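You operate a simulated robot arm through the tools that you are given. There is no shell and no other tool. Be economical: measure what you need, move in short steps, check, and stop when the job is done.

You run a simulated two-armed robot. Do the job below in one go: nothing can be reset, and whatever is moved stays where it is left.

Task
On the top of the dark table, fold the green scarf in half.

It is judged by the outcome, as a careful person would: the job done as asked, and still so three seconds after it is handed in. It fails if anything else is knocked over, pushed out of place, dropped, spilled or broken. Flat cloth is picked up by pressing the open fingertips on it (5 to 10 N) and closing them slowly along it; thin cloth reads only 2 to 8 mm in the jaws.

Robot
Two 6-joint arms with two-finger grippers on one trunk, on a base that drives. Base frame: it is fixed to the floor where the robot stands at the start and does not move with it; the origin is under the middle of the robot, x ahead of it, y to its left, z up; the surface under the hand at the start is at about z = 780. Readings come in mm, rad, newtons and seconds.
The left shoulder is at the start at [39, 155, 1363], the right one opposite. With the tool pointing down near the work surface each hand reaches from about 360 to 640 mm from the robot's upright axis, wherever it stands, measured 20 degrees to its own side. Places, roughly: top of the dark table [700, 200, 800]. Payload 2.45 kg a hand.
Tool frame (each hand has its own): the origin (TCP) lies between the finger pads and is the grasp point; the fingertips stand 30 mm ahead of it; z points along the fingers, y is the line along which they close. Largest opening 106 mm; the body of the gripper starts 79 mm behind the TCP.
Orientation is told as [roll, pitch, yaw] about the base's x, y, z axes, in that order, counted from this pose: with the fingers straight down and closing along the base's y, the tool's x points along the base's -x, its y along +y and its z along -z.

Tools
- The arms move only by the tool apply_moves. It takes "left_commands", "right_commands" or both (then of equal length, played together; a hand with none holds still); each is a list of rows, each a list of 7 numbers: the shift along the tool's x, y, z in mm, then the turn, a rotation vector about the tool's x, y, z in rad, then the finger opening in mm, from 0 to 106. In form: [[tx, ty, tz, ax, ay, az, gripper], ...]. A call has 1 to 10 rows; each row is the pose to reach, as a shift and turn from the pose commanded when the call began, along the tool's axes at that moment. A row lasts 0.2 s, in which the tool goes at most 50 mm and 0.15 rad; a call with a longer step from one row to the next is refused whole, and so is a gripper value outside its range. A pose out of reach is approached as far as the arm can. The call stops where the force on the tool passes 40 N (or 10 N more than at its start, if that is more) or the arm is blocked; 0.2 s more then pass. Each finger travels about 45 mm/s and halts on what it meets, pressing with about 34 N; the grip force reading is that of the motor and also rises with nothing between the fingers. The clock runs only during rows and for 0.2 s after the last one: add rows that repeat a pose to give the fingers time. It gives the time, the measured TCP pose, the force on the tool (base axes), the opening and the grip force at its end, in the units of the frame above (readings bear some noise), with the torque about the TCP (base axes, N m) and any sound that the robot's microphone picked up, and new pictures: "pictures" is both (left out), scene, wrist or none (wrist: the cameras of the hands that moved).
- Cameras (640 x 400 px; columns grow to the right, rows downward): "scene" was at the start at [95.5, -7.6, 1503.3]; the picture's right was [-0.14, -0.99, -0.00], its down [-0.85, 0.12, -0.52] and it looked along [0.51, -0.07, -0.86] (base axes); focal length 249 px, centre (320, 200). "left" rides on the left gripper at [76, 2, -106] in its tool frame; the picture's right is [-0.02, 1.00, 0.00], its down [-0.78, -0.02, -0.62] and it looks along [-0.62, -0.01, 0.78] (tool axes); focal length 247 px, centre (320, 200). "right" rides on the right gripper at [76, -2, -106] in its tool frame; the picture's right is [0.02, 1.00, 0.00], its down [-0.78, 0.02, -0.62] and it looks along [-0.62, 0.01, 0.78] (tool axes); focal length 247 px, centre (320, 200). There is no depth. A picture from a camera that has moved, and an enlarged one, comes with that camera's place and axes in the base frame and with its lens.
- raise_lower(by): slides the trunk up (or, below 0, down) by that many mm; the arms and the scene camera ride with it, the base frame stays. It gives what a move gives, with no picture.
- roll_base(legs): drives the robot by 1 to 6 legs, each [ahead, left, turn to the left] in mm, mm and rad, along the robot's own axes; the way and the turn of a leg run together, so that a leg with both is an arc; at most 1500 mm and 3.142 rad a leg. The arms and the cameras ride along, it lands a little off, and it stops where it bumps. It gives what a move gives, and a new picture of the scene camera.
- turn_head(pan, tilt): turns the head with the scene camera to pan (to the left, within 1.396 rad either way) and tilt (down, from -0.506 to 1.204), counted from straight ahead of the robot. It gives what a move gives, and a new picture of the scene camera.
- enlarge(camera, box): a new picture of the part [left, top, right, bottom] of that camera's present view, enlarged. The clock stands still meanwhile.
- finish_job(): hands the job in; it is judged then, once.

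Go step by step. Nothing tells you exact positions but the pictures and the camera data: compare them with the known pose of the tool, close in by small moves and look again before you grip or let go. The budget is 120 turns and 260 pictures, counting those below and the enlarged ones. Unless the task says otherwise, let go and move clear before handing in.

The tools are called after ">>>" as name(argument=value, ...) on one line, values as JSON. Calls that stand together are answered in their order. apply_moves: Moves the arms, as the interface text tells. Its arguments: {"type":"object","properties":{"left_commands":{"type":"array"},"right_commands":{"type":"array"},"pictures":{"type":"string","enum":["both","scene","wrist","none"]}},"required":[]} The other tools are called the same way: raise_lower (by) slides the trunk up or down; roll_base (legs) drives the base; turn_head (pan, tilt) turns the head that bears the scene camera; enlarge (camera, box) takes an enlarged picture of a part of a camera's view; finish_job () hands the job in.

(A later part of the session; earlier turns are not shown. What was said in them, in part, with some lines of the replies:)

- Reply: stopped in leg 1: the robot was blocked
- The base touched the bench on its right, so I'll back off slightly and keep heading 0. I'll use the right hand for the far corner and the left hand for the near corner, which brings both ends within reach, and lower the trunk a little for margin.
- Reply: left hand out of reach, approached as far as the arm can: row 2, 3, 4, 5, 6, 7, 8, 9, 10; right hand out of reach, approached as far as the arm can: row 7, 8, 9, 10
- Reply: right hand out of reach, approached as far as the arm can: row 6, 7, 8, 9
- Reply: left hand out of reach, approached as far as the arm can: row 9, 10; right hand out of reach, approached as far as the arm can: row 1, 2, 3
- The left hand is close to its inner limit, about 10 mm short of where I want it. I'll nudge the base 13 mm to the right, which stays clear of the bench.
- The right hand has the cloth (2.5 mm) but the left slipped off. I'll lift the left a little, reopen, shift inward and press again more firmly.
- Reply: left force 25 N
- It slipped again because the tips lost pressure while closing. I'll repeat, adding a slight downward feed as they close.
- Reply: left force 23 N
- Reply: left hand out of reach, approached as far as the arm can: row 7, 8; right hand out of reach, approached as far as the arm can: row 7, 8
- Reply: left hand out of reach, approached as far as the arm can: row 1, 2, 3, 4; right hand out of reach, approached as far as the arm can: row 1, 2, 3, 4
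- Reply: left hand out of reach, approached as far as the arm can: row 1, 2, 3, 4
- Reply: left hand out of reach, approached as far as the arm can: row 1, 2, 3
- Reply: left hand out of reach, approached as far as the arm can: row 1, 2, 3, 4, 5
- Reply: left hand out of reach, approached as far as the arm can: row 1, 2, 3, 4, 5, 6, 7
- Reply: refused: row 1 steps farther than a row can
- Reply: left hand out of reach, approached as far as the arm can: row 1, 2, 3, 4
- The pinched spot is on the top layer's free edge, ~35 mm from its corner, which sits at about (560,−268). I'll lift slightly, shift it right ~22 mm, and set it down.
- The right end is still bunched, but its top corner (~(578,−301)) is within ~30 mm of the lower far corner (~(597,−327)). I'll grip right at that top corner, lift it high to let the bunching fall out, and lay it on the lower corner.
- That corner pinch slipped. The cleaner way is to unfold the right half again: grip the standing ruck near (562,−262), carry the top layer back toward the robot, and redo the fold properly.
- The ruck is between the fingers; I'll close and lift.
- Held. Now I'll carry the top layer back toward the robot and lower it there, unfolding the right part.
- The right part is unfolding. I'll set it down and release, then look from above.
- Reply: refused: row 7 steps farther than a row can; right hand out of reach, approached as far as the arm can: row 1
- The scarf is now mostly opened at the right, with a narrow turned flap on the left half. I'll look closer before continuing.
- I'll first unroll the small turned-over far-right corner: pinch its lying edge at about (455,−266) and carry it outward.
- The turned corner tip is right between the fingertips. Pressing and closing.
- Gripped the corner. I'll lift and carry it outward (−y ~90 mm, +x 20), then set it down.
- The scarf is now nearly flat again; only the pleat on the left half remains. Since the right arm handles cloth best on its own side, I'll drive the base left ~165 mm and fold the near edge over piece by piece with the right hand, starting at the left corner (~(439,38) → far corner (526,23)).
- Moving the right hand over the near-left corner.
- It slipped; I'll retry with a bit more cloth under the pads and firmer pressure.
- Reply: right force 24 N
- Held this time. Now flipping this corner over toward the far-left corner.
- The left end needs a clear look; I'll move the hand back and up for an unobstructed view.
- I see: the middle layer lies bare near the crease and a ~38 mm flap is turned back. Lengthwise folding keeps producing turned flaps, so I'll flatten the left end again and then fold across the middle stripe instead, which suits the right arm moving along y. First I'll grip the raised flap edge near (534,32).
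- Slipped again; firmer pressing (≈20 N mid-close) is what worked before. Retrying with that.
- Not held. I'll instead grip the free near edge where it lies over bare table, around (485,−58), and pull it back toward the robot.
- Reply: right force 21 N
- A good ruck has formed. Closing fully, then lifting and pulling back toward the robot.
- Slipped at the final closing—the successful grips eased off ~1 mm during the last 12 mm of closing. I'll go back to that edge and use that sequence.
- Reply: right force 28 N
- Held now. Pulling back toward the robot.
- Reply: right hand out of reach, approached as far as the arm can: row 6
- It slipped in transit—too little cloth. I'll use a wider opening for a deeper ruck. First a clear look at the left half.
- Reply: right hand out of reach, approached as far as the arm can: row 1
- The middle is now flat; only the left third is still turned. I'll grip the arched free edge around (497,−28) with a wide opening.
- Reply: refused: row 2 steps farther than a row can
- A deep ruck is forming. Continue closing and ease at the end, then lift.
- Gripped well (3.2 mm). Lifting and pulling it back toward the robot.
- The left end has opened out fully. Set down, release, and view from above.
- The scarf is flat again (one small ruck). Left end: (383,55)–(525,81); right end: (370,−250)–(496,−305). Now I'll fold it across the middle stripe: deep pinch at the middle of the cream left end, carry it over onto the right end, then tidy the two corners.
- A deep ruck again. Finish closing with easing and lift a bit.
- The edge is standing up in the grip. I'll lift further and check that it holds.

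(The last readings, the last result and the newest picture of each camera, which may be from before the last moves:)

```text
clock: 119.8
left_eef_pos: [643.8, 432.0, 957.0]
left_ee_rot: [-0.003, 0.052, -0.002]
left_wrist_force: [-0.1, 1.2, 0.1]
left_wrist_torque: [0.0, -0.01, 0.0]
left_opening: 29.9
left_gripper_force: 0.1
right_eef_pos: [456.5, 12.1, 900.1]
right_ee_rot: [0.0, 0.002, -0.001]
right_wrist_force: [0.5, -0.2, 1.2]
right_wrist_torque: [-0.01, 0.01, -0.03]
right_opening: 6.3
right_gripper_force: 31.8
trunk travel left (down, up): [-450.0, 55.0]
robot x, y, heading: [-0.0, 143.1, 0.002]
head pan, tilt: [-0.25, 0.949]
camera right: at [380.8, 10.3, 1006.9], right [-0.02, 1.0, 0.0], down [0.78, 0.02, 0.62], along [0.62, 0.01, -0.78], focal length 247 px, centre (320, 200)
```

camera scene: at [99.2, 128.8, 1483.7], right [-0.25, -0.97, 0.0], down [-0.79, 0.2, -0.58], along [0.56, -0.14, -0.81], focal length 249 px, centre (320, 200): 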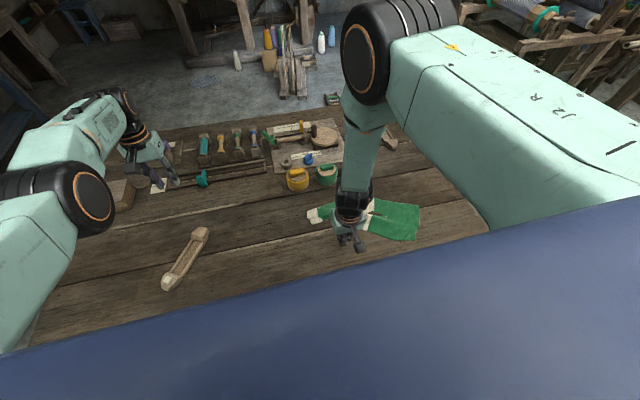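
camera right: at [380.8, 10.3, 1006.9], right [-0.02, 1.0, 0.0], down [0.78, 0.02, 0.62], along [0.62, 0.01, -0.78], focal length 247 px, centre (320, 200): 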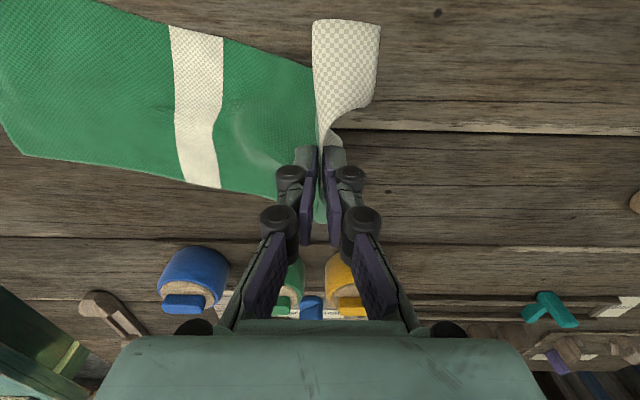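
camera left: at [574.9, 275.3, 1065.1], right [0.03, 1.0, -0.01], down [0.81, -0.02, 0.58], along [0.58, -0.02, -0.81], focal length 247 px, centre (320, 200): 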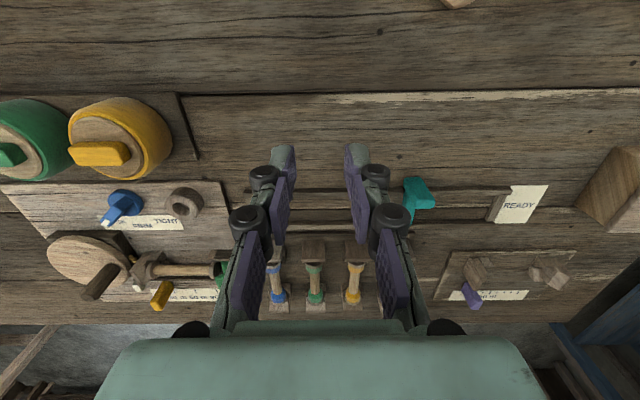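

Held firmly (6.3 mm). Carrying it over the middle stripe to the right end in an arc.

>>> apply_moves(right_commands=[[3, -40, -25, 0, 0, 0, 0], [6, -80, -42, 0, 0, 0, 0], [9, -120, -46, 0, 0, 0, 0], [12, -160, -38, 0, 0, 0, 0], [15, -200, -20, 0, 0, 0, 0], [18, -235, 5, 0, 0, 0, 0], [20, -265, 32, 0, 0, 0, 0], [22, -285, 55, 0, 0, 0, 0]], pictures="both")

>>> enlarge(camera="scene", box=[320, 160, 480, 260])

```text
clock: 121.6
left_eef_pos: [643.4, 431.6, 956.9]
left_ee_rot: [-0.004, 0.053, -0.001]
left_wrist_force: [-0.6, -0.6, 0.1]
left_wrist_torque: [0.01, 0.0, -0.01]
left_opening: 30.1
left_gripper_force: 0.1
right_eef_pos: [432.2, -274.3, 844.4]
right_ee_rot: [0.002, 0.001, -0.002]
right_wrist_force: [-1.0, -1.1, -2.3]
right_wrist_torque: [-0.04, 0.03, 0.0]
right_opening: 0.5
right_gripper_force: 25.2
trunk travel left (down, up): [-450.0, 55.0]
robot x, y, heading: [-2.2, 145.9, 0.005]
head pan, tilt: [-0.25, 0.949]
camera scene: at [98.9, 126.7, 1483.7], right [-0.25, -0.97, 0.0], down [-0.79, 0.2, -0.58], along [0.56, -0.14, -0.81], focal length 249 px, centre (320, 200)
camera right: at [356.3, -276.7, 949.4], right [-0.02, 1.0, 0.0], down [0.78, 0.01, 0.62], along [0.62, 0.01, -0.78], focal length 247 px, centre (320, 200)
```

scene: 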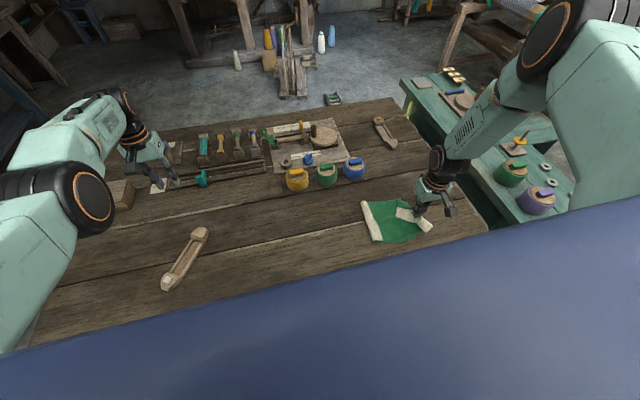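
right: 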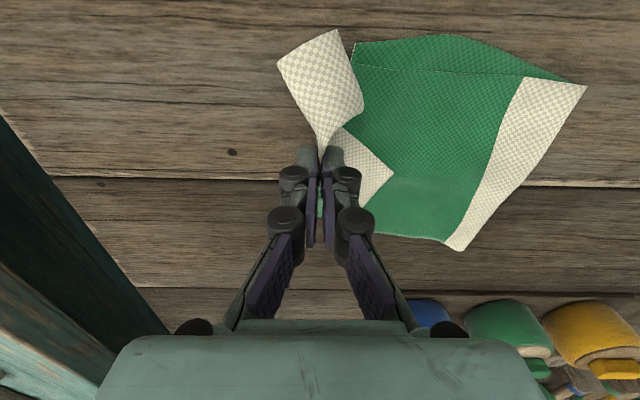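

```text
4.00 times, centred on (400, 210) of scene
camera zoom: at [98.9, 126.7, 1483.7], right [-0.25, -0.97, 0.0], down [-0.79, 0.2, -0.58], along [0.56, -0.14, -0.81], focal length 995 px, centre (0, 160)
```

zoom: 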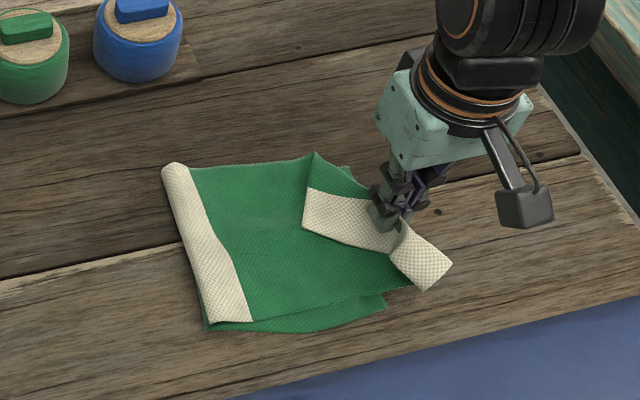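

Excellent: it folded exactly at the middle stripe. I'll lower and release, then tidy the two cream corners.

>>> apply_moves(right_commands=[[0, 4, 12, 0, 0, 0, 0], [0, 8, 24, 0, 0, 0, 0], [0, 8, 29, 0, 0, 0, 4], [0, 8, 29, 0, 0, 0, 20], [0, 8, 29, 0, 0, 0, 44], [0, 8, 10, 0, 0, 0, 46], [0, 8, -30, 0, 0, 0, 46], [15, -15, -70, 0, 0, 0, 46], [30, -30, -100, 0, 0, 0, 46]], pictures="wrist")

>>> enlarge(camera="scene", box=[340, 180, 452, 250])

>>> enlarge(camera="right", box=[240, 40, 560, 240])

```text
clock: 123.6
left_eef_pos: [643.9, 430.3, 957.6]
left_ee_rot: [-0.004, 0.047, -0.002]
left_wrist_force: [-0.2, -0.4, 0.3]
left_wrist_torque: [0.06, -0.01, 0.01]
left_opening: 30.1
left_gripper_force: 0.1
right_eef_pos: [404.4, -304.1, 946.7]
right_ee_rot: [0.005, 0.001, 0.0]
right_wrist_force: [-0.5, 0.1, 0.7]
right_wrist_torque: [0.03, -0.03, 0.02]
right_opening: 46.0
right_gripper_force: 0.1
trunk travel left (down, up): [-450.0, 55.0]
robot x, y, heading: [-3.8, 141.8, 0.003]
head pan, tilt: [-0.25, 0.949]
camera right: at [327.5, -307.2, 1052.8], right [-0.02, 1.0, 0.0], down [0.78, 0.01, 0.62], along [0.62, 0.01, -0.78], focal length 247 px, centre (320, 200)
```

right: 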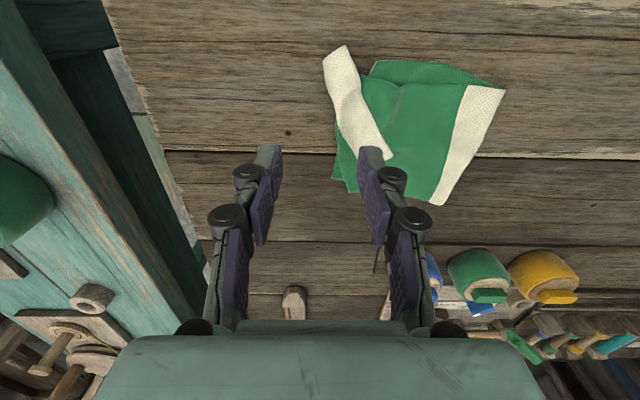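

```text
5.71 times, centred on (396, 215) of scene
camera zoom: at [96.7, 125.9, 1483.9], right [-0.25, -0.97, 0.0], down [-0.79, 0.2, -0.58], along [0.57, -0.14, -0.81], focal length 1422 px, centre (-114, 114)
```

zoom: 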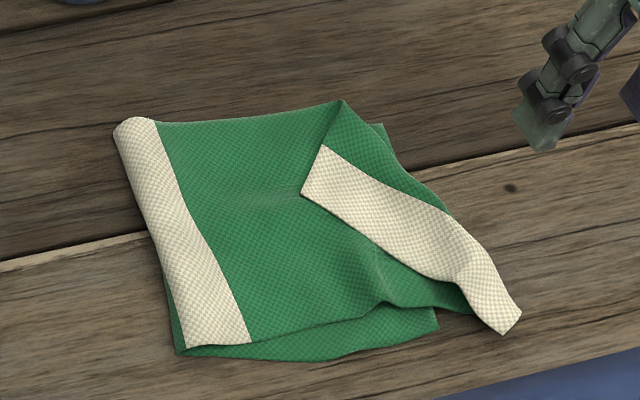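

```text
2.00 times, centred on (400, 140) of right
camera zoom: at [327.5, -307.2, 1052.8], right [-0.02, 1.0, 0.0], down [0.78, 0.01, 0.62], along [0.62, 0.01, -0.78], focal length 494 px, centre (160, 320)
```

zoom: 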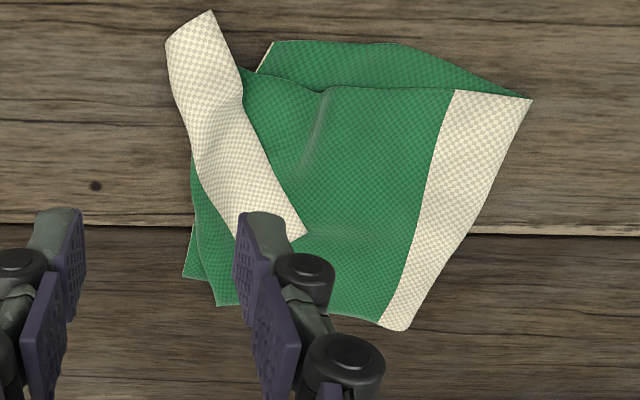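

Very good: only the cream end is turned back diagonally, with the far corner at ~(475,−218) that belongs at ~(507,−285), and the near corner at ~(361,−288) that belongs at ~(376,−254). I'll pinch the far corner of the flap and carry it outward.

>>> apply_moves(right_commands=[[-20, 18, 15, 0, 0, 0, 34], [-40, 36, 35, 0, 0, 0, 34], [-60, 54, 60, 0, 0, 0, 34], [-70, 64, 90, 0, 0, 0, 34], [-70, 64, 105, 0, 0, 0, 34]], pictures="none")

>>> enlarge(camera="right", box=[160, 40, 480, 240])

```text
clock: 124.8
left_eef_pos: [644.9, 431.7, 956.8]
left_ee_rot: [-0.003, 0.053, -0.002]
left_wrist_force: [0.6, -0.5, -0.8]
left_wrist_torque: [0.0, -0.04, 0.01]
left_opening: 29.9
left_gripper_force: 0.1
right_eef_pos: [473.3, -240.3, 838.2]
right_ee_rot: [-0.001, 0.003, -0.002]
right_wrist_force: [0.0, -0.4, -0.4]
right_wrist_torque: [0.02, 0.02, 0.0]
right_opening: 33.9
right_gripper_force: 0.0
trunk travel left (down, up): [-450.0, 55.0]
robot x, y, heading: [3.5, 143.5, 0.001]
head pan, tilt: [-0.25, 0.949]
```

```text
2.00 times, centred on (320, 140) of right
camera zoom: at [397.8, -242.4, 945.3], right [-0.02, 1.0, 0.0], down [0.78, 0.02, 0.62], along [0.62, 0.01, -0.78], focal length 494 px, centre (320, 320)
```

zoom: 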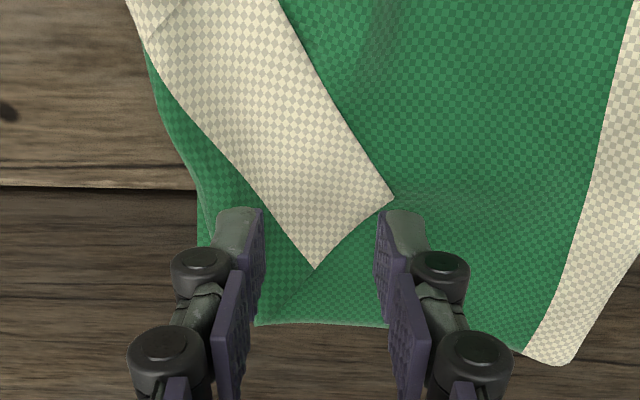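

>>> apply_moves(right_commands=[[8, 4, 10, 0, 0, 0, 38], [8, 4, 18, 0, 0, 0, 38], [8, 4, 23, 0, 0, 0, 38], [8, 4, 25, 0, 0, 0, 36], [8, 4, 26, 0, 0, 0, 33], [8, 4, 26.3, 0, 0, 0, 30], [8, 4, 26.6, 0, 0, 0, 27], [8, 4, 26.9, 0, 0, 0, 24], [8, 4, 27.2, 0, 0, 0, 21], [8, 4, 27.5, 0, 0, 0, 18]], pictures="none")

>>> enlarge(camera="right", box=[160, 40, 480, 240])

```text
clock: 127.0
left_eef_pos: [644.6, 432.8, 956.7]
left_ee_rot: [-0.003, 0.051, -0.001]
left_wrist_force: [-0.4, -0.2, -0.2]
left_wrist_torque: [-0.04, 0.02, 0.02]
left_opening: 30.1
left_gripper_force: 0.1
right_eef_pos: [465.4, -234.6, 813.4]
right_ee_rot: [-0.001, 0.002, -0.003]
right_wrist_force: [0.3, 0.5, 0.0]
right_wrist_torque: [0.01, 0.01, -0.01]
right_opening: 17.9
right_gripper_force: 0.1
trunk travel left (down, up): [-450.0, 55.0]
robot x, y, heading: [0.5, 144.7, -0.002]
head pan, tilt: [-0.25, 0.949]
```

```text
2.00 times, centred on (320, 140) of right
camera zoom: at [389.7, -236.5, 919.7], right [-0.02, 1.0, 0.0], down [0.78, 0.02, 0.62], along [0.62, 0.01, -0.78], focal length 494 px, centre (320, 320)
```

zoom: 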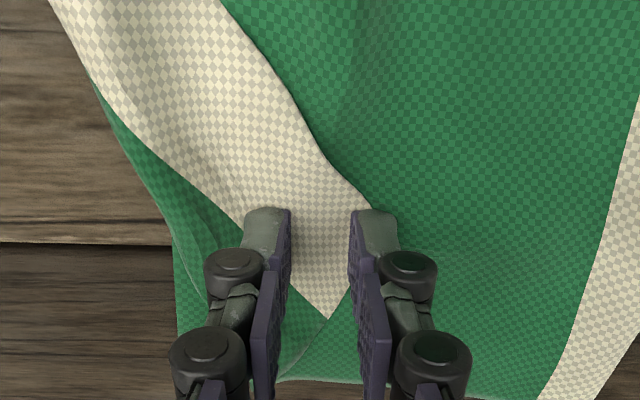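

Contact pressure was missing; I'll reopen and press lower.

>>> apply_moves(right_commands=[[0, 0, -4, 0, 0, 0, 25], [0, 0, -4, 0, 0, 0, 38], [0, 0, 0, 0, 0, 0, 38], [0, 0, 2, 0, 0, 0, 38], [0, 0, 3, 0, 0, 0, 38]], pictures="none")

```text
clock: 128.2
left_eef_pos: [643.1, 432.9, 957.5]
left_ee_rot: [-0.006, 0.05, -0.005]
left_wrist_force: [0.2, 0.4, 0.0]
left_wrist_torque: [0.0, 0.01, 0.04]
left_opening: 29.7
left_gripper_force: 0.0
right_eef_pos: [464.9, -233.4, 811.6]
right_ee_rot: [0.001, -0.003, -0.003]
right_wrist_force: [-0.7, -2.9, 19.3]
right_wrist_torque: [-0.44, 0.05, -0.01]
right_opening: 39.5
right_gripper_force: 3.3
trunk travel left (down, up): [-450.0, 55.0]
robot x, y, heading: [0.1, 146.6, 0.001]
head pan, tilt: [-0.25, 0.949]
```

>>> apply_moves(right_commands=[[0, 0, -0.3, 0, 0, 0, 36], [0, 0, -0.2, 0, 0, 0, 33], [0, 0, -0.1, 0, 0, 0, 30], [0, 0, 0, 0, 0, 0, 27], [0, 0, 0.2, 0, 0, 0, 24], [0, 0, 0.4, 0, 0, 0, 21], [0, 0, 0.5, 0, 0, 0, 18], [0, 0, 0.6, 0, 0, 0, 15]], pictures="none")

>>> enlarge(camera="right", box=[160, 40, 480, 240])

```text
clock: 130.0
left_eef_pos: [641.9, 433.8, 957.4]
left_ee_rot: [-0.003, 0.05, -0.005]
left_wrist_force: [-0.3, 0.1, 0.4]
left_wrist_torque: [0.03, 0.01, 0.02]
left_opening: 30.0
left_gripper_force: 0.1
right_eef_pos: [465.1, -232.6, 810.7]
right_ee_rot: [-0.002, -0.006, -0.004]
right_wrist_force: [0.0, -4.0, 34.8]
right_wrist_torque: [-0.47, 0.01, -0.02]
right_opening: 16.5
right_gripper_force: 0.9
trunk travel left (down, up): [-450.0, 55.0]
robot x, y, heading: [1.2, 143.3, 0.003]
head pan, tilt: [-0.25, 0.949]
```

```text
2.00 times, centred on (320, 140) of right
camera zoom: at [388.8, -234.7, 917.7], right [-0.02, 1.0, 0.0], down [0.78, 0.02, 0.62], along [0.62, 0.01, -0.78], focal length 494 px, centre (320, 320)
```

zoom: 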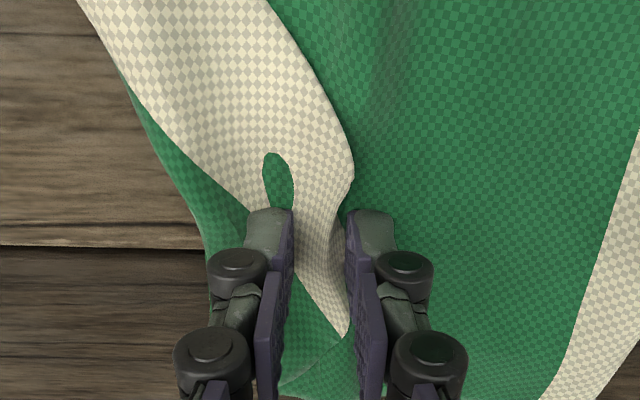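

>>> apply_moves(right_commands=[[0, 0, -0.8, 0, 0, 0, 13], [0, 0, -1.2, 0, 0, 0, 10], [0, 0, -1.5, 0, 0, 0, 7], [0, 0, -1.7, 0, 0, 0, 4], [0, 0, -1.8, 0, 0, 0, 1], [0, 0, -1.8, 0, 0, 0, 0], [0, 0, -1.8, 0, 0, 0, 0], [0, 0, -12, 0, 0, 0, 0], [0, 0, -25, 0, 0, 0, 0]], pictures="none")

>>> enlarge(camera="right", box=[160, 40, 480, 240])

```text
clock: 132.0
left_eef_pos: [644.2, 434.3, 956.2]
left_ee_rot: [-0.004, 0.05, -0.002]
left_wrist_force: [0.8, 1.3, 1.3]
left_wrist_torque: [-0.01, -0.01, -0.01]
left_opening: 29.8
left_gripper_force: 0.1
right_eef_pos: [465.0, -233.5, 835.5]
right_ee_rot: [0.0, 0.001, -0.002]
right_wrist_force: [-0.2, 0.0, 0.1]
right_wrist_torque: [-0.03, -0.01, 0.01]
right_opening: 4.7
right_gripper_force: 32.0
trunk travel left (down, up): [-450.0, 55.0]
robot x, y, heading: [-1.0, 143.8, 0.002]
head pan, tilt: [-0.25, 0.949]
```

```text
2.00 times, centred on (320, 140) of right
camera zoom: at [389.2, -236.1, 940.4], right [-0.02, 1.0, 0.0], down [0.78, 0.02, 0.62], along [0.62, 0.01, -0.78], focal length 494 px, centre (320, 320)
```

zoom: 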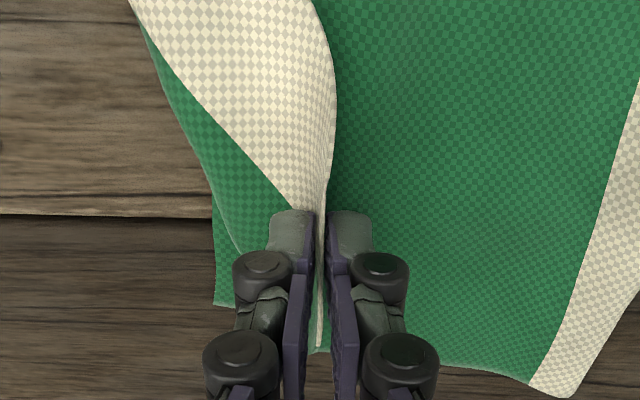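

Gripped the far corner. Carrying it outward to the lower layer's far corner.

>>> apply_moves(right_commands=[[-6, -5, -20, 0, 0, 0, 0], [-14, -20, -25, 0, 0, 0, 0], [-22, -35, -22, 0, 0, 0, 0], [-32, -50, -14, 0, 0, 0, 0], [-40, -62, 0, 0, 0, 0, 0], [-40, -64, 18, 0, 0, 0, 0], [-40, -64, 21, 0, 0, 0, 10], [-40, -64, 21, 0, 0, 0, 36], [-40, -64, 0, 0, 0, 0, 40], [-40, -64, -45, 0, 0, 0, 40]], pictures="none")

>>> enlarge(camera="scene", box=[340, 180, 452, 250])

>>> enlarge(camera="right", box=[160, 0, 480, 200])

```text
clock: 134.2
left_eef_pos: [643.2, 432.8, 956.2]
left_ee_rot: [-0.006, 0.05, -0.002]
left_wrist_force: [-0.2, 0.7, -1.1]
left_wrist_torque: [0.01, -0.02, 0.02]
left_opening: 30.0
left_gripper_force: 0.1
right_eef_pos: [505.6, -297.3, 881.7]
right_ee_rot: [-0.001, 0.001, -0.002]
right_wrist_force: [-1.0, -0.2, -0.2]
right_wrist_torque: [0.01, -0.02, -0.02]
right_opening: 39.8
right_gripper_force: 0.0
trunk travel left (down, up): [-450.0, 55.0]
robot x, y, heading: [-2.4, 142.2, -0.0]
head pan, tilt: [-0.25, 0.949]
```

```text
5.71 times, centred on (396, 215) of scene
camera zoom: at [98.2, 128.7, 1483.9], right [-0.25, -0.97, 0.0], down [-0.79, 0.2, -0.58], along [0.57, -0.14, -0.81], focal length 1422 px, centre (-114, 114)
```

zoom: 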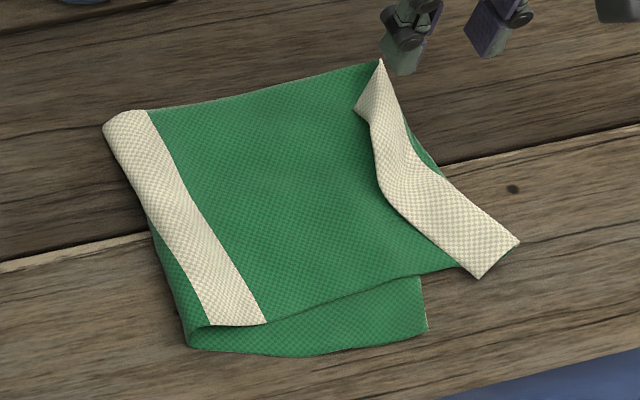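

```text
2.00 times, centred on (320, 100) of right
camera zoom: at [428.7, -300.9, 986.4], right [-0.02, 1.0, 0.0], down [0.78, 0.02, 0.62], along [0.62, 0.01, -0.78], focal length 494 px, centre (320, 400)
```

zoom: 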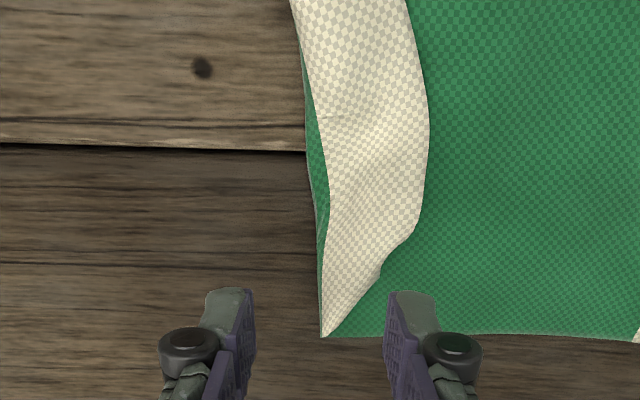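

Very close now. The lower layer's near-right corner (376,−245) sits too far inward while the top end lies near y −300…−320; pulling that lower corner out by ~50 mm will even up both halves. Moving to pinch it where it is exposed.

>>> apply_moves(right_commands=[[30, 17, -15, 0, 0, 0, 36], [60, 34, -15, 0, 0, 0, 36], [90, 52, 0, 0, 0, 0, 36], [118, 67, 20, 0, 0, 0, 36], [118, 67, 45, 0, 0, 0, 36]], pictures="none")

>>> enlarge(camera="right", box=[160, 40, 480, 240])

```text
clock: 135.4
left_eef_pos: [643.8, 433.5, 955.9]
left_ee_rot: [-0.004, 0.052, -0.003]
left_wrist_force: [0.5, 0.4, -1.0]
left_wrist_torque: [0.0, -0.02, 0.0]
left_opening: 30.2
left_gripper_force: 0.1
right_eef_pos: [388.3, -230.9, 834.2]
right_ee_rot: [0.001, -0.001, -0.002]
right_wrist_force: [0.0, 1.1, -0.2]
right_wrist_torque: [0.0, 0.0, 0.01]
right_opening: 36.0
right_gripper_force: 0.1
trunk travel left (down, up): [-450.0, 55.0]
robot x, y, heading: [-0.0, 146.1, 0.001]
head pan, tilt: [-0.25, 0.949]
```

```text
2.00 times, centred on (320, 140) of right
camera zoom: at [311.4, -234.0, 940.4], right [-0.02, 1.0, 0.0], down [0.78, 0.01, 0.62], along [0.62, 0.01, -0.78], focal length 494 px, centre (320, 320)
```

zoom: 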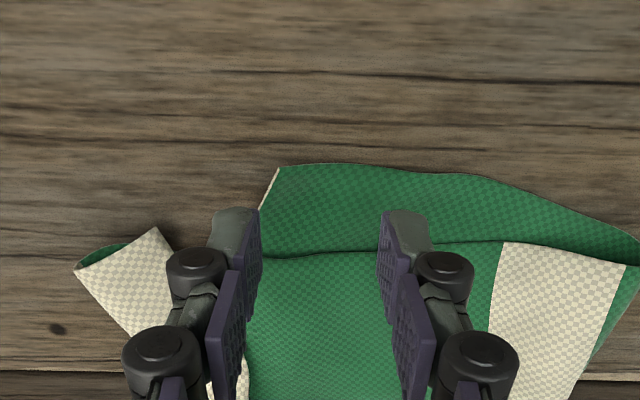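

>>> apply_moves(right_commands=[[3, 7, 10, 0, 0, 0, 36], [3, 7, 18, 0, 0, 0, 36], [3, 7, 22, 0, 0, 0, 36], [3, 7, 24, 0, 0, 0, 36], [3, 7, 25, 0, 0, 0, 36]], pictures="none")

```text
clock: 136.6
left_eef_pos: [642.9, 434.0, 957.1]
left_ee_rot: [-0.004, 0.052, -0.004]
left_wrist_force: [0.0, 1.1, -0.4]
left_wrist_torque: [0.02, -0.02, 0.01]
left_opening: 30.0
left_gripper_force: 0.0
right_eef_pos: [383.7, -222.5, 810.9]
right_ee_rot: [-0.003, -0.002, -0.003]
right_wrist_force: [-1.6, -0.2, 19.4]
right_wrist_torque: [-0.16, 0.08, 0.01]
right_opening: 36.4
right_gripper_force: 0.5
trunk travel left (down, up): [-450.0, 55.0]
robot x, y, heading: [0.1, 143.3, 0.001]
head pan, tilt: [-0.25, 0.949]
```

>>> apply_moves(right_commands=[[0, 0, -0.4, 0, 0, 0, 33], [0, 0, -0.3, 0, 0, 0, 30], [0, 0, -0.2, 0, 0, 0, 27], [0, 0, -0.1, 0, 0, 0, 23], [0, 0, 0, 0, 0, 0, 19], [0, 0, 0, 0, 0, 0, 15], [0, 0, -0.6, 0, 0, 0, 11], [0, 0, -1.1, 0, 0, 0, 7], [0, 0, -1.4, 0, 0, 0, 3], [0, 0, -1.4, 0, 0, 0, 0]], pictures="none")

>>> enlarge(camera="right", box=[160, 40, 480, 240])

```text
clock: 138.8
left_eef_pos: [643.3, 433.6, 955.1]
left_ee_rot: [-0.006, 0.054, -0.001]
left_wrist_force: [0.2, -0.2, -0.5]
left_wrist_torque: [-0.01, 0.01, 0.02]
left_opening: 29.9
left_gripper_force: 0.1
right_eef_pos: [383.4, -223.6, 810.5]
right_ee_rot: [0.001, 0.003, -0.002]
right_wrist_force: [0.1, -0.7, 0.0]
right_wrist_torque: [0.03, 0.04, 0.01]
right_opening: 0.1
right_gripper_force: 29.1
trunk travel left (down, up): [-450.0, 55.0]
robot x, y, heading: [1.6, 145.6, 0.001]
head pan, tilt: [-0.25, 0.949]
```

```text
2.00 times, centred on (320, 140) of right
camera zoom: at [307.8, -226.2, 916.3], right [-0.02, 1.0, 0.0], down [0.79, 0.02, 0.62], along [0.62, 0.01, -0.79], focal length 494 px, centre (320, 320)
```

zoom: 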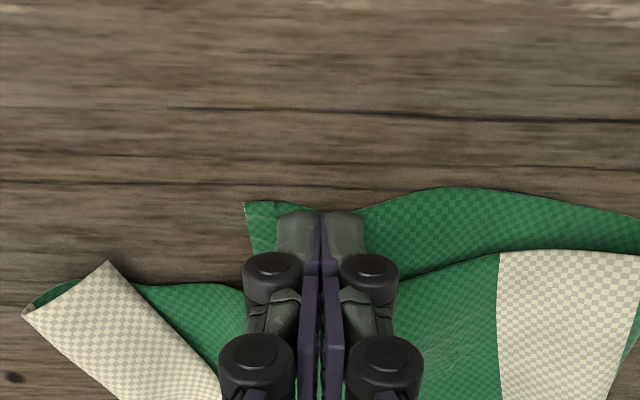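

>>> apply_moves(right_commands=[[0, 0, -6, 0, 0, 0, 0], [0, -5, -15, 0, 0, 0, 0]], pictures="none")

>>> enlarge(camera="right", box=[160, 40, 480, 240])

```text
clock: 139.4
left_eef_pos: [644.5, 432.4, 956.5]
left_ee_rot: [-0.003, 0.052, -0.001]
left_wrist_force: [-0.4, -0.4, 0.0]
left_wrist_torque: [0.03, 0.0, 0.02]
left_opening: 29.8
left_gripper_force: 0.0
right_eef_pos: [383.9, -228.6, 826.4]
right_ee_rot: [0.001, 0.001, -0.002]
right_wrist_force: [-0.7, 1.0, 0.6]
right_wrist_torque: [-0.02, -0.01, -0.03]
right_opening: 0.0
right_gripper_force: 28.6
trunk travel left (down, up): [-450.0, 55.0]
robot x, y, heading: [4.3, 144.5, -0.004]
head pan, tilt: [-0.25, 0.949]
```

```text
2.00 times, centred on (320, 140) of right
camera zoom: at [307.4, -230.8, 932.6], right [-0.02, 1.0, 0.0], down [0.78, 0.01, 0.62], along [0.62, 0.01, -0.78], focal length 494 px, centre (320, 320)
```

zoom: 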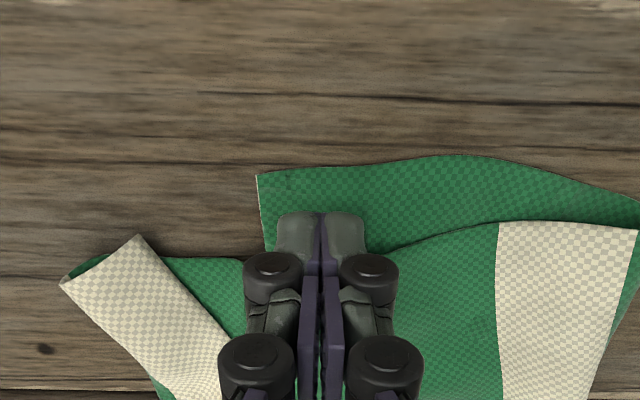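

Slipped. Simple friction drag should do here: press the closed fingertips on the exposed lower corner and slide it outward.

>>> apply_moves(right_commands=[[0, 0, 10, 0, 0, 0, 0], [0, 0, 15, 0, 0, 0, 0], [0, 0, 16.5, 0, 0, 0, 0], [0, -8, 16.5, 0, 0, 0, 0], [-2, -18, 16.5, 0, 0, 0, 0], [-4, -28, 16.5, 0, 0, 0, 0], [-7, -38, 16.5, 0, 0, 0, 0], [-10, -48, 16.5, 0, 0, 0, 0]], pictures="none")

>>> enlarge(camera="right", box=[240, 40, 560, 240])

```text
clock: 141.2
left_eef_pos: [643.9, 434.4, 957.1]
left_ee_rot: [-0.006, 0.051, -0.003]
left_wrist_force: [-0.1, -0.5, 0.1]
left_wrist_torque: [0.0, 0.01, 0.01]
left_opening: 29.9
left_gripper_force: 0.0
right_eef_pos: [394.9, -275.6, 810.5]
right_ee_rot: [-0.001, 0.001, -0.002]
right_wrist_force: [-0.3, 2.7, 9.7]
right_wrist_torque: [0.14, -0.08, 0.05]
right_opening: 0.1
right_gripper_force: 28.1
trunk travel left (down, up): [-450.0, 55.0]
robot x, y, heading: [-3.0, 143.4, 0.001]
head pan, tilt: [-0.25, 0.949]
```

```text
2.00 times, centred on (400, 140) of right
camera zoom: at [318.7, -278.7, 916.0], right [-0.02, 1.0, 0.0], down [0.78, 0.02, 0.62], along [0.62, 0.01, -0.78], focal length 494 px, centre (160, 320)
```

zoom: 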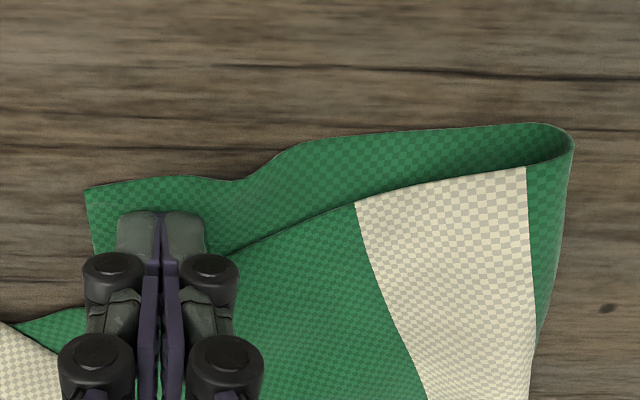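

Friction dragging works very well. I'll lift and look at the whole.

>>> apply_moves(right_commands=[[0, 0, -20, 0, 0, 0, 0], [10, -10, -55, 0, 0, 0, 0], [20, -30, -95, 0, 0, 0, 0], [20, -40, -135, 0, 0, 0, 0]], pictures="none")

>>> enlarge(camera="scene", box=[340, 180, 452, 250])

>>> enlarge(camera="right", box=[240, 40, 560, 240])

```text
clock: 142.2
left_eef_pos: [644.5, 432.9, 957.4]
left_ee_rot: [-0.003, 0.051, -0.001]
left_wrist_force: [-0.1, -0.3, 0.4]
left_wrist_torque: [-0.01, -0.02, -0.01]
left_opening: 30.1
left_gripper_force: 0.1
right_eef_pos: [375.2, -317.4, 945.1]
right_ee_rot: [0.002, 0.003, 0.0]
right_wrist_force: [0.3, -0.3, 0.5]
right_wrist_torque: [0.01, 0.01, 0.03]
right_opening: 0.0
right_gripper_force: 28.6
trunk travel left (down, up): [-450.0, 55.0]
robot x, y, heading: [-0.9, 147.8, 0.004]
head pan, tilt: [-0.25, 0.949]
```

```text
5.71 times, centred on (396, 215) of scene
camera zoom: at [98.9, 127.2, 1483.8], right [-0.25, -0.97, 0.0], down [-0.79, 0.2, -0.58], along [0.56, -0.14, -0.81], focal length 1422 px, centre (-114, 114)
```

zoom: 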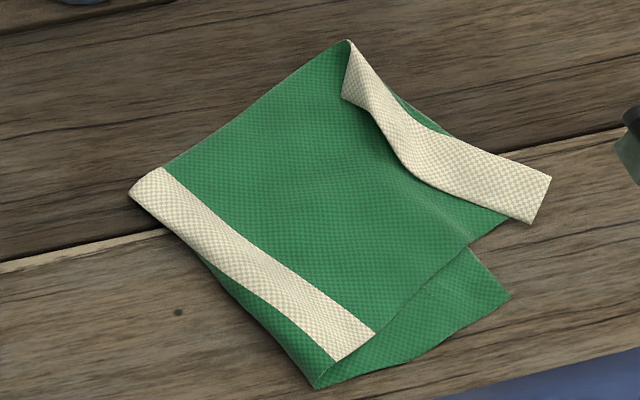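

```text
2.00 times, centred on (400, 140) of right
camera zoom: at [299.3, -319.4, 1051.7], right [-0.02, 1.0, 0.0], down [0.78, 0.01, 0.62], along [0.62, 0.01, -0.78], focal length 494 px, centre (160, 320)
```

zoom: 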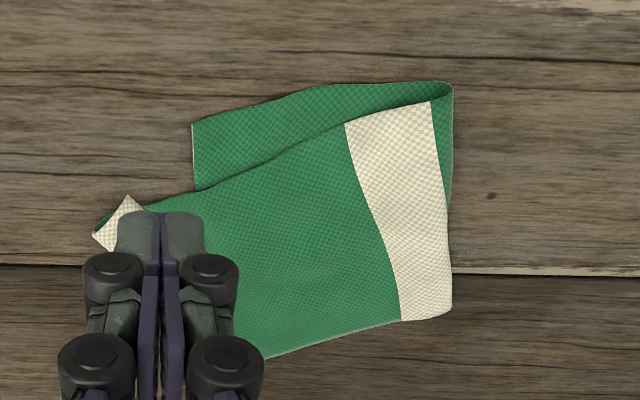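

The top layer is rotated ~13° relative to the lower one; its end overhangs toward the far side. I'll press on the overhanging cream end (over bare table, ~(435,−342)) and drag it toward the robot.

>>> apply_moves(right_commands=[[-20, -10, 30, 0, 0, 0, 0], [-40, -18, 65, 0, 0, 0, 0], [-60, -25, 100, 0, 0, 0, 0], [-60, -25, 122, 0, 0, 0, 0], [-60, -25, 129, 0, 0, 0, 0]], pictures="none")

>>> enlarge(camera="right", box=[200, 40, 520, 240])

```text
clock: 143.4
left_eef_pos: [645.2, 432.4, 956.1]
left_ee_rot: [-0.005, 0.052, -0.002]
left_wrist_force: [0.3, -0.2, -0.1]
left_wrist_torque: [0.01, 0.0, -0.03]
left_opening: 29.9
left_gripper_force: 0.0
right_eef_pos: [433.6, -343.9, 814.0]
right_ee_rot: [0.001, 0.001, -0.003]
right_wrist_force: [-0.7, -0.8, -0.3]
right_wrist_torque: [0.03, -0.01, 0.02]
right_opening: 0.1
right_gripper_force: 28.9
trunk travel left (down, up): [-450.0, 55.0]
robot x, y, heading: [-0.5, 142.8, -0.001]
head pan, tilt: [-0.25, 0.949]
```

```text
2.00 times, centred on (360, 140) of right
camera zoom: at [358.9, -346.3, 920.6], right [-0.02, 1.0, 0.0], down [0.78, 0.02, 0.62], along [0.62, 0.01, -0.78], focal length 494 px, centre (240, 320)
```

zoom: 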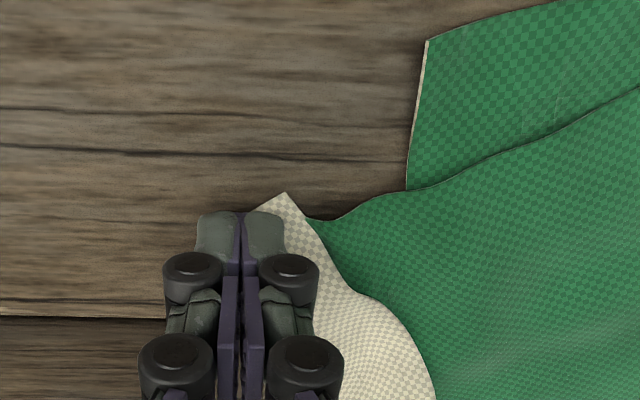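

>>> apply_moves(right_commands=[[0, 0, 2, 0, 0, 0, 0], [0, 0, 3.5, 0, 0, 0, 0], [8, 2, 3.8, 0, 0, 0, 0], [18, 4, 3.8, 0, 0, 0, 0], [28, 6, 3.8, 0, 0, 0, 0], [38, 9, 3.8, 0, 0, 0, 0], [46, 12, 3.8, 0, 0, 0, 0]], pictures="none")

>>> enlarge(camera="scene", box=[340, 180, 452, 250])

```text
clock: 145.0
left_eef_pos: [644.4, 433.0, 956.6]
left_ee_rot: [-0.004, 0.051, -0.001]
left_wrist_force: [0.1, 0.8, 0.6]
left_wrist_torque: [-0.01, 0.0, 0.04]
left_opening: 29.9
left_gripper_force: 0.1
right_eef_pos: [386.9, -328.9, 812.0]
right_ee_rot: [0.0, 0.001, -0.001]
right_wrist_force: [0.2, 0.0, 1.8]
right_wrist_torque: [0.01, -0.01, 0.0]
right_opening: 0.0
right_gripper_force: 28.8
trunk travel left (down, up): [-450.0, 55.0]
robot x, y, heading: [3.7, 144.2, 0.0]
head pan, tilt: [-0.25, 0.949]
```

```text
5.71 times, centred on (396, 215) of scene
camera zoom: at [99.0, 128.4, 1483.8], right [-0.25, -0.97, 0.0], down [-0.79, 0.2, -0.58], along [0.56, -0.14, -0.81], focal length 1422 px, centre (-114, 114)
```

zoom: 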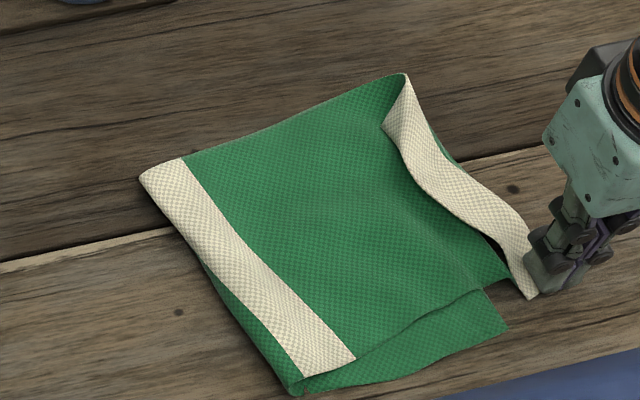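

Big improvement: the top end's true corners now lie close to the lower ones. One more short drag of about 16 mm toward the robot and inward should line up the near corner.

>>> apply_moves(right_commands=[[0, 0, 1.2, 0, 0, 0, 0], [4, 3, 1.6, 0, 0, 0, 0], [9, 6, 1.6, 0, 0, 0, 0], [14, 10, 1.6, 0, 0, 0, 0], [19, 14, 1.6, 0, 0, 0, 0], [19, 14, -15, 0, 0, 0, 0], [19, 4, -55, 0, 0, 0, 0], [19, -16, -95, 0, 0, 0, 0], [19, -36, -135, 0, 0, 0, 0]], pictures="none")

>>> enlarge(camera="scene", box=[340, 180, 452, 250])

>>> enlarge(camera="right", box=[240, 40, 560, 240])

```text
clock: 147.0
left_eef_pos: [642.8, 432.3, 958.2]
left_ee_rot: [-0.004, 0.052, -0.002]
left_wrist_force: [-0.2, 1.0, -0.4]
left_wrist_torque: [0.05, 0.02, 0.01]
left_opening: 30.0
left_gripper_force: 0.1
right_eef_pos: [368.0, -367.0, 945.8]
right_ee_rot: [0.001, 0.001, 0.001]
right_wrist_force: [0.3, 0.1, -0.5]
right_wrist_torque: [0.04, -0.03, -0.01]
right_opening: 0.0
right_gripper_force: 28.4
trunk travel left (down, up): [-450.0, 55.0]
robot x, y, heading: [0.0, 149.2, 0.001]
head pan, tilt: [-0.25, 0.949]
```

```text
5.71 times, centred on (396, 215) of scene
camera zoom: at [98.0, 126.7, 1483.8], right [-0.25, -0.97, 0.0], down [-0.79, 0.2, -0.58], along [0.57, -0.14, -0.81], focal length 1422 px, centre (-114, 114)
```

zoom: 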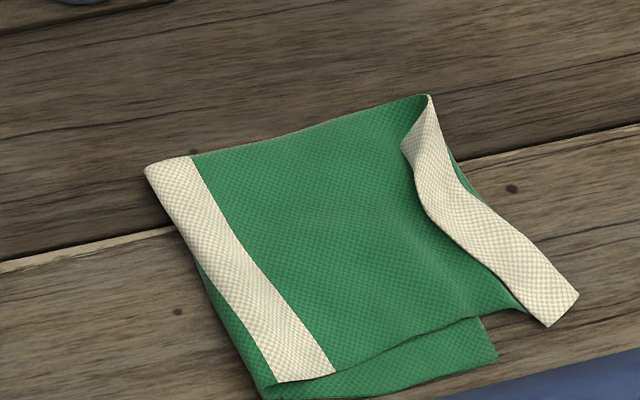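

```text
2.00 times, centred on (400, 140) of right
camera zoom: at [292.5, -369.4, 1052.2], right [-0.02, 1.0, 0.0], down [0.78, 0.02, 0.62], along [0.62, 0.01, -0.78], focal length 494 px, centre (160, 320)
```

zoom: 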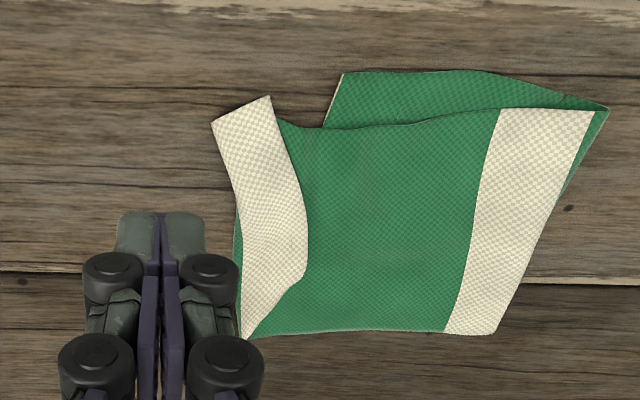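

The near side of the lower layer still needs pulling out a bit. I'll repeat the sequence that worked: drag the exposed lower corner outward, then pull the top end back over it.

>>> apply_moves(right_commands=[[4, 40, 10, 0, 0, 0, 0], [8, 80, 40, 0, 0, 0, 0], [8, 105, 80, 0, 0, 0, 0], [8, 105, 120, 0, 0, 0, 0], [8, 105, 133, 0, 0, 0, 0], [8, 105, 136, 0, 0, 0, 0]], pictures="none")

>>> enlarge(camera="right", box=[160, 40, 480, 240])

```text
refused: row 2 steps farther than a row can; nothing moved
```

```text
2.00 times, centred on (320, 140) of right
camera zoom: at [292.5, -369.4, 1052.2], right [-0.02, 1.0, 0.0], down [0.78, 0.02, 0.62], along [0.62, 0.01, -0.78], focal length 494 px, centre (320, 320)
```

zoom: 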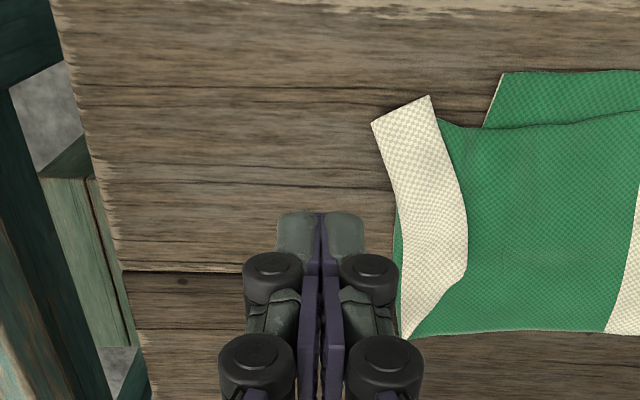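

>>> apply_moves(right_commands=[[4, 35, 10, 0, 0, 0, 0], [8, 70, 30, 0, 0, 0, 0], [8, 95, 60, 0, 0, 0, 0], [8, 105, 95, 0, 0, 0, 0], [8, 105, 122, 0, 0, 0, 0], [8, 105, 133, 0, 0, 0, 0], [8, 105, 136, 0, 0, 0, 0]], pictures="none")

>>> enlarge(camera="right", box=[160, 40, 480, 240])

```text
clock: 148.6
left_eef_pos: [646.0, 433.1, 956.5]
left_ee_rot: [-0.005, 0.051, -0.001]
left_wrist_force: [-0.2, 0.1, -1.0]
left_wrist_torque: [0.02, 0.01, 0.01]
left_opening: 29.9
left_gripper_force: 0.1
right_eef_pos: [362.6, -259.4, 809.8]
right_ee_rot: [0.001, 0.001, -0.002]
right_wrist_force: [0.3, -0.3, 2.3]
right_wrist_torque: [-0.04, 0.0, 0.03]
right_opening: 0.0
right_gripper_force: 28.2
trunk travel left (down, up): [-450.0, 55.0]
robot x, y, heading: [-4.1, 144.0, 0.001]
head pan, tilt: [-0.25, 0.949]
```

```text
2.00 times, centred on (320, 140) of right
camera zoom: at [286.8, -261.7, 916.7], right [-0.02, 1.0, 0.0], down [0.78, 0.02, 0.62], along [0.62, 0.01, -0.78], focal length 494 px, centre (320, 320)
```

zoom: 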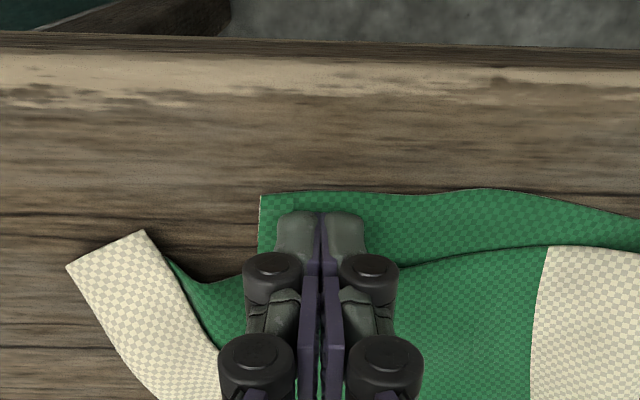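

>>> apply_moves(right_commands=[[0, 0, 0.8, 0, 0, 0, 0], [0, -8, 0.9, 0, 0, 0, 0], [-2, -18, 0.9, 0, 0, 0, 0], [-4, -28, 0.9, 0, 0, 0, 0], [-6, -38, 0.9, 0, 0, 0, 0], [-8, -48, 0.9, 0, 0, 0, 0], [-8, -48, -15, 0, 0, 0, 0], [-8, -48, -60, 0, 0, 0, 0], [-8, -68, -100, 0, 0, 0, 0], [-8, -88, -135, 0, 0, 0, 0]], pictures="none")

>>> enlarge(camera="scene", box=[340, 180, 452, 250])

>>> enlarge(camera="right", box=[240, 40, 560, 240])

```text
clock: 150.8
left_eef_pos: [642.7, 431.2, 957.5]
left_ee_rot: [-0.001, 0.051, -0.002]
left_wrist_force: [0.6, -0.3, 0.6]
left_wrist_torque: [0.0, 0.0, -0.03]
left_opening: 30.0
left_gripper_force: 0.1
right_eef_pos: [369.2, -351.6, 944.2]
right_ee_rot: [0.001, 0.002, 0.0]
right_wrist_force: [0.3, -0.9, 0.6]
right_wrist_torque: [0.0, 0.0, -0.03]
right_opening: 0.1
right_gripper_force: 28.3
trunk travel left (down, up): [-450.0, 55.0]
robot x, y, heading: [2.1, 143.6, 0.002]
head pan, tilt: [-0.25, 0.949]
```

```text
5.71 times, centred on (396, 215) of scene
camera zoom: at [98.5, 125.6, 1483.8], right [-0.25, -0.97, 0.0], down [-0.79, 0.2, -0.58], along [0.56, -0.14, -0.81], focal length 1422 px, centre (-114, 114)
```

zoom: 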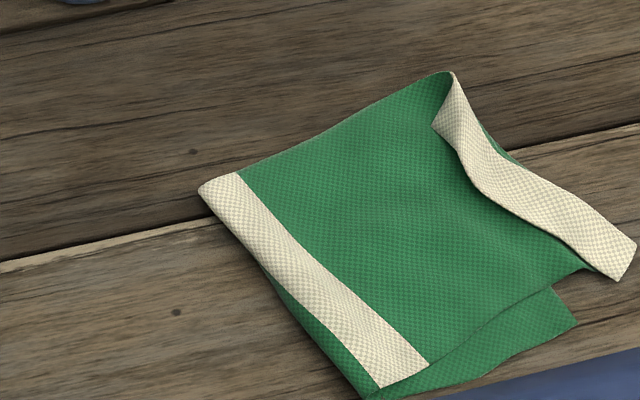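

```text
2.00 times, centred on (400, 140) of right
camera zoom: at [293.4, -354.7, 1050.6], right [-0.02, 1.0, 0.0], down [0.78, 0.01, 0.62], along [0.62, 0.01, -0.78], focal length 494 px, centre (160, 320)
```

zoom: 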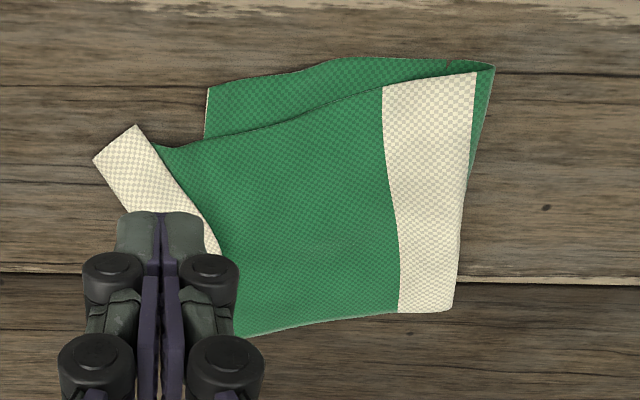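

Both ends' far corners coincide; the near top corner still overhangs ~35 mm. One last drag on that overhanging cream tip, inward and toward the robot, while the lower layer stays untouched.

>>> apply_moves(right_commands=[[-8, -10, 35, 0, 0, 0, 0], [-17, -20, 75, 0, 0, 0, 0], [-17, -20, 110, 0, 0, 0, 0], [-17, -20, 129, 0, 0, 0, 0], [-17, -20, 133, 0, 0, 0, 0]], pictures="none")

>>> enlarge(camera="right", box=[200, 40, 520, 240])

```text
clock: 152.0
left_eef_pos: [645.9, 433.0, 956.0]
left_ee_rot: [-0.004, 0.054, -0.002]
left_wrist_force: [0.1, -0.4, -0.8]
left_wrist_torque: [-0.02, 0.02, 0.02]
left_opening: 30.1
left_gripper_force: 0.1
right_eef_pos: [387.0, -368.9, 810.5]
right_ee_rot: [0.002, 0.003, 0.0]
right_wrist_force: [0.5, 1.3, 3.3]
right_wrist_torque: [0.04, -0.01, -0.01]
right_opening: 0.0
right_gripper_force: 28.8
trunk travel left (down, up): [-450.0, 55.0]
robot x, y, heading: [0.9, 143.6, 0.0]
head pan, tilt: [-0.25, 0.949]
```

```text
2.00 times, centred on (360, 140) of right
camera zoom: at [311.6, -371.5, 916.6], right [-0.02, 1.0, 0.0], down [0.78, 0.02, 0.62], along [0.62, 0.01, -0.78], focal length 494 px, centre (240, 320)
```

zoom: 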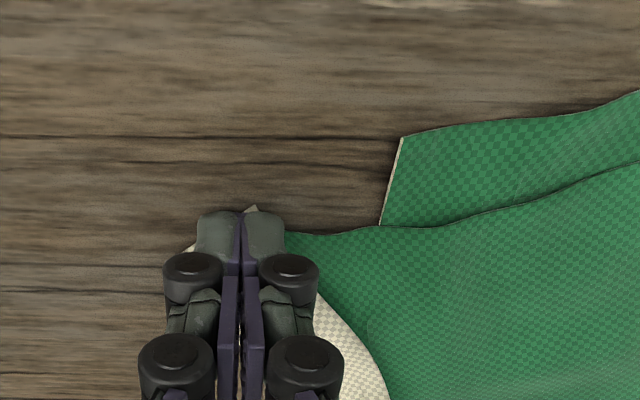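

>>> apply_moves(right_commands=[[0, 0, 0.8, 0, 0, 0, 0], [4, 7, 0.9, 0, 0, 0, 0], [8, 14, 0.9, 0, 0, 0, 0], [13, 21, 0.9, 0, 0, 0, 0], [18, 28, 0.9, 0, 0, 0, 0], [22, 35, 0.9, 0, 0, 0, 0], [22, 35, -10, 0, 0, 0, 0], [22, 35, -50, 0, 0, 0, 0], [22, 10, -90, 0, 0, 0, 0], [22, -20, -125, 0, 0, 0, 0]], pictures="none")

>>> enlarge(camera="scene", box=[340, 180, 468, 260])

>>> enlarge(camera="right", box=[240, 40, 560, 240])

```text
clock: 154.2
left_eef_pos: [643.4, 432.3, 957.7]
left_ee_rot: [-0.005, 0.052, -0.002]
left_wrist_force: [0.1, 0.6, 0.5]
left_wrist_torque: [-0.01, 0.01, -0.02]
left_opening: 30.1
left_gripper_force: 0.0
right_eef_pos: [363.6, -389.8, 936.0]
right_ee_rot: [0.0, 0.0, -0.002]
right_wrist_force: [-0.1, -0.2, 0.1]
right_wrist_torque: [0.03, -0.03, -0.01]
right_opening: 0.0
right_gripper_force: 28.2
trunk travel left (down, up): [-450.0, 55.0]
robot x, y, heading: [2.0, 144.2, 0.007]
head pan, tilt: [-0.25, 0.949]
```

```text
5.00 times, centred on (404, 220) of scene
camera zoom: at [97.7, 126.5, 1483.8], right [-0.25, -0.97, 0.0], down [-0.79, 0.2, -0.58], along [0.57, -0.14, -0.81], focal length 1244 px, centre (-100, 100)
```

zoom: 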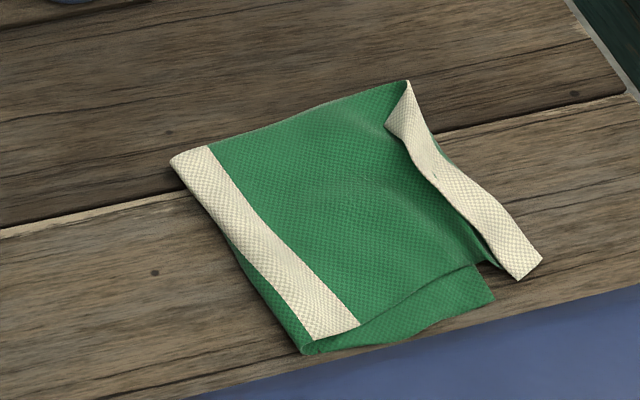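

```text
2.00 times, centred on (400, 140) of right
camera zoom: at [288.5, -392.2, 1042.4], right [-0.02, 1.0, 0.0], down [0.78, 0.02, 0.62], along [0.62, 0.01, -0.78], focal length 494 px, centre (160, 320)
```

zoom: 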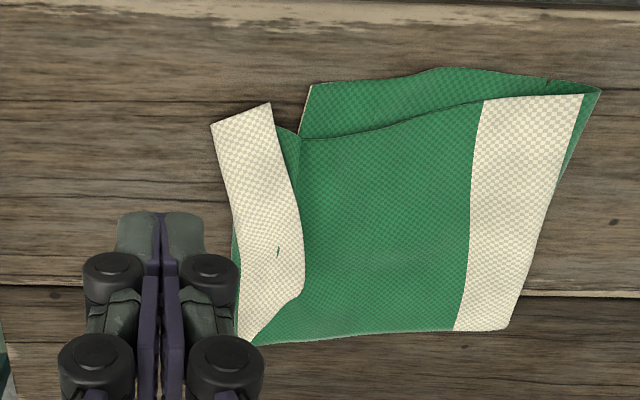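

The scarf is folded across at its middle stripe. The two ends lie within about 2 cm of each other at both corners, nothing else has moved, and both hands are clear.

>>> finish_job()

```text
The job is handed in.
```

The green scarf is folded in half across its middle stripe on the dark table, but the fold is not perfectly neat. I estimate from the camera views that the two ends line up to within about 2 cm. About 3 cm of the top layer's cream end is turned back on itself, and a narrow strip of the bottom layer shows along the side nearest the robot.

The scarf now lies a little to the right of where it started, after several tries at the fold. Early on, the robot's base bumped something on its right, probably the green bench, and I backed it off. I saw nothing else on the table or bench move or fall. Both hands are empty and clear of the scarf.
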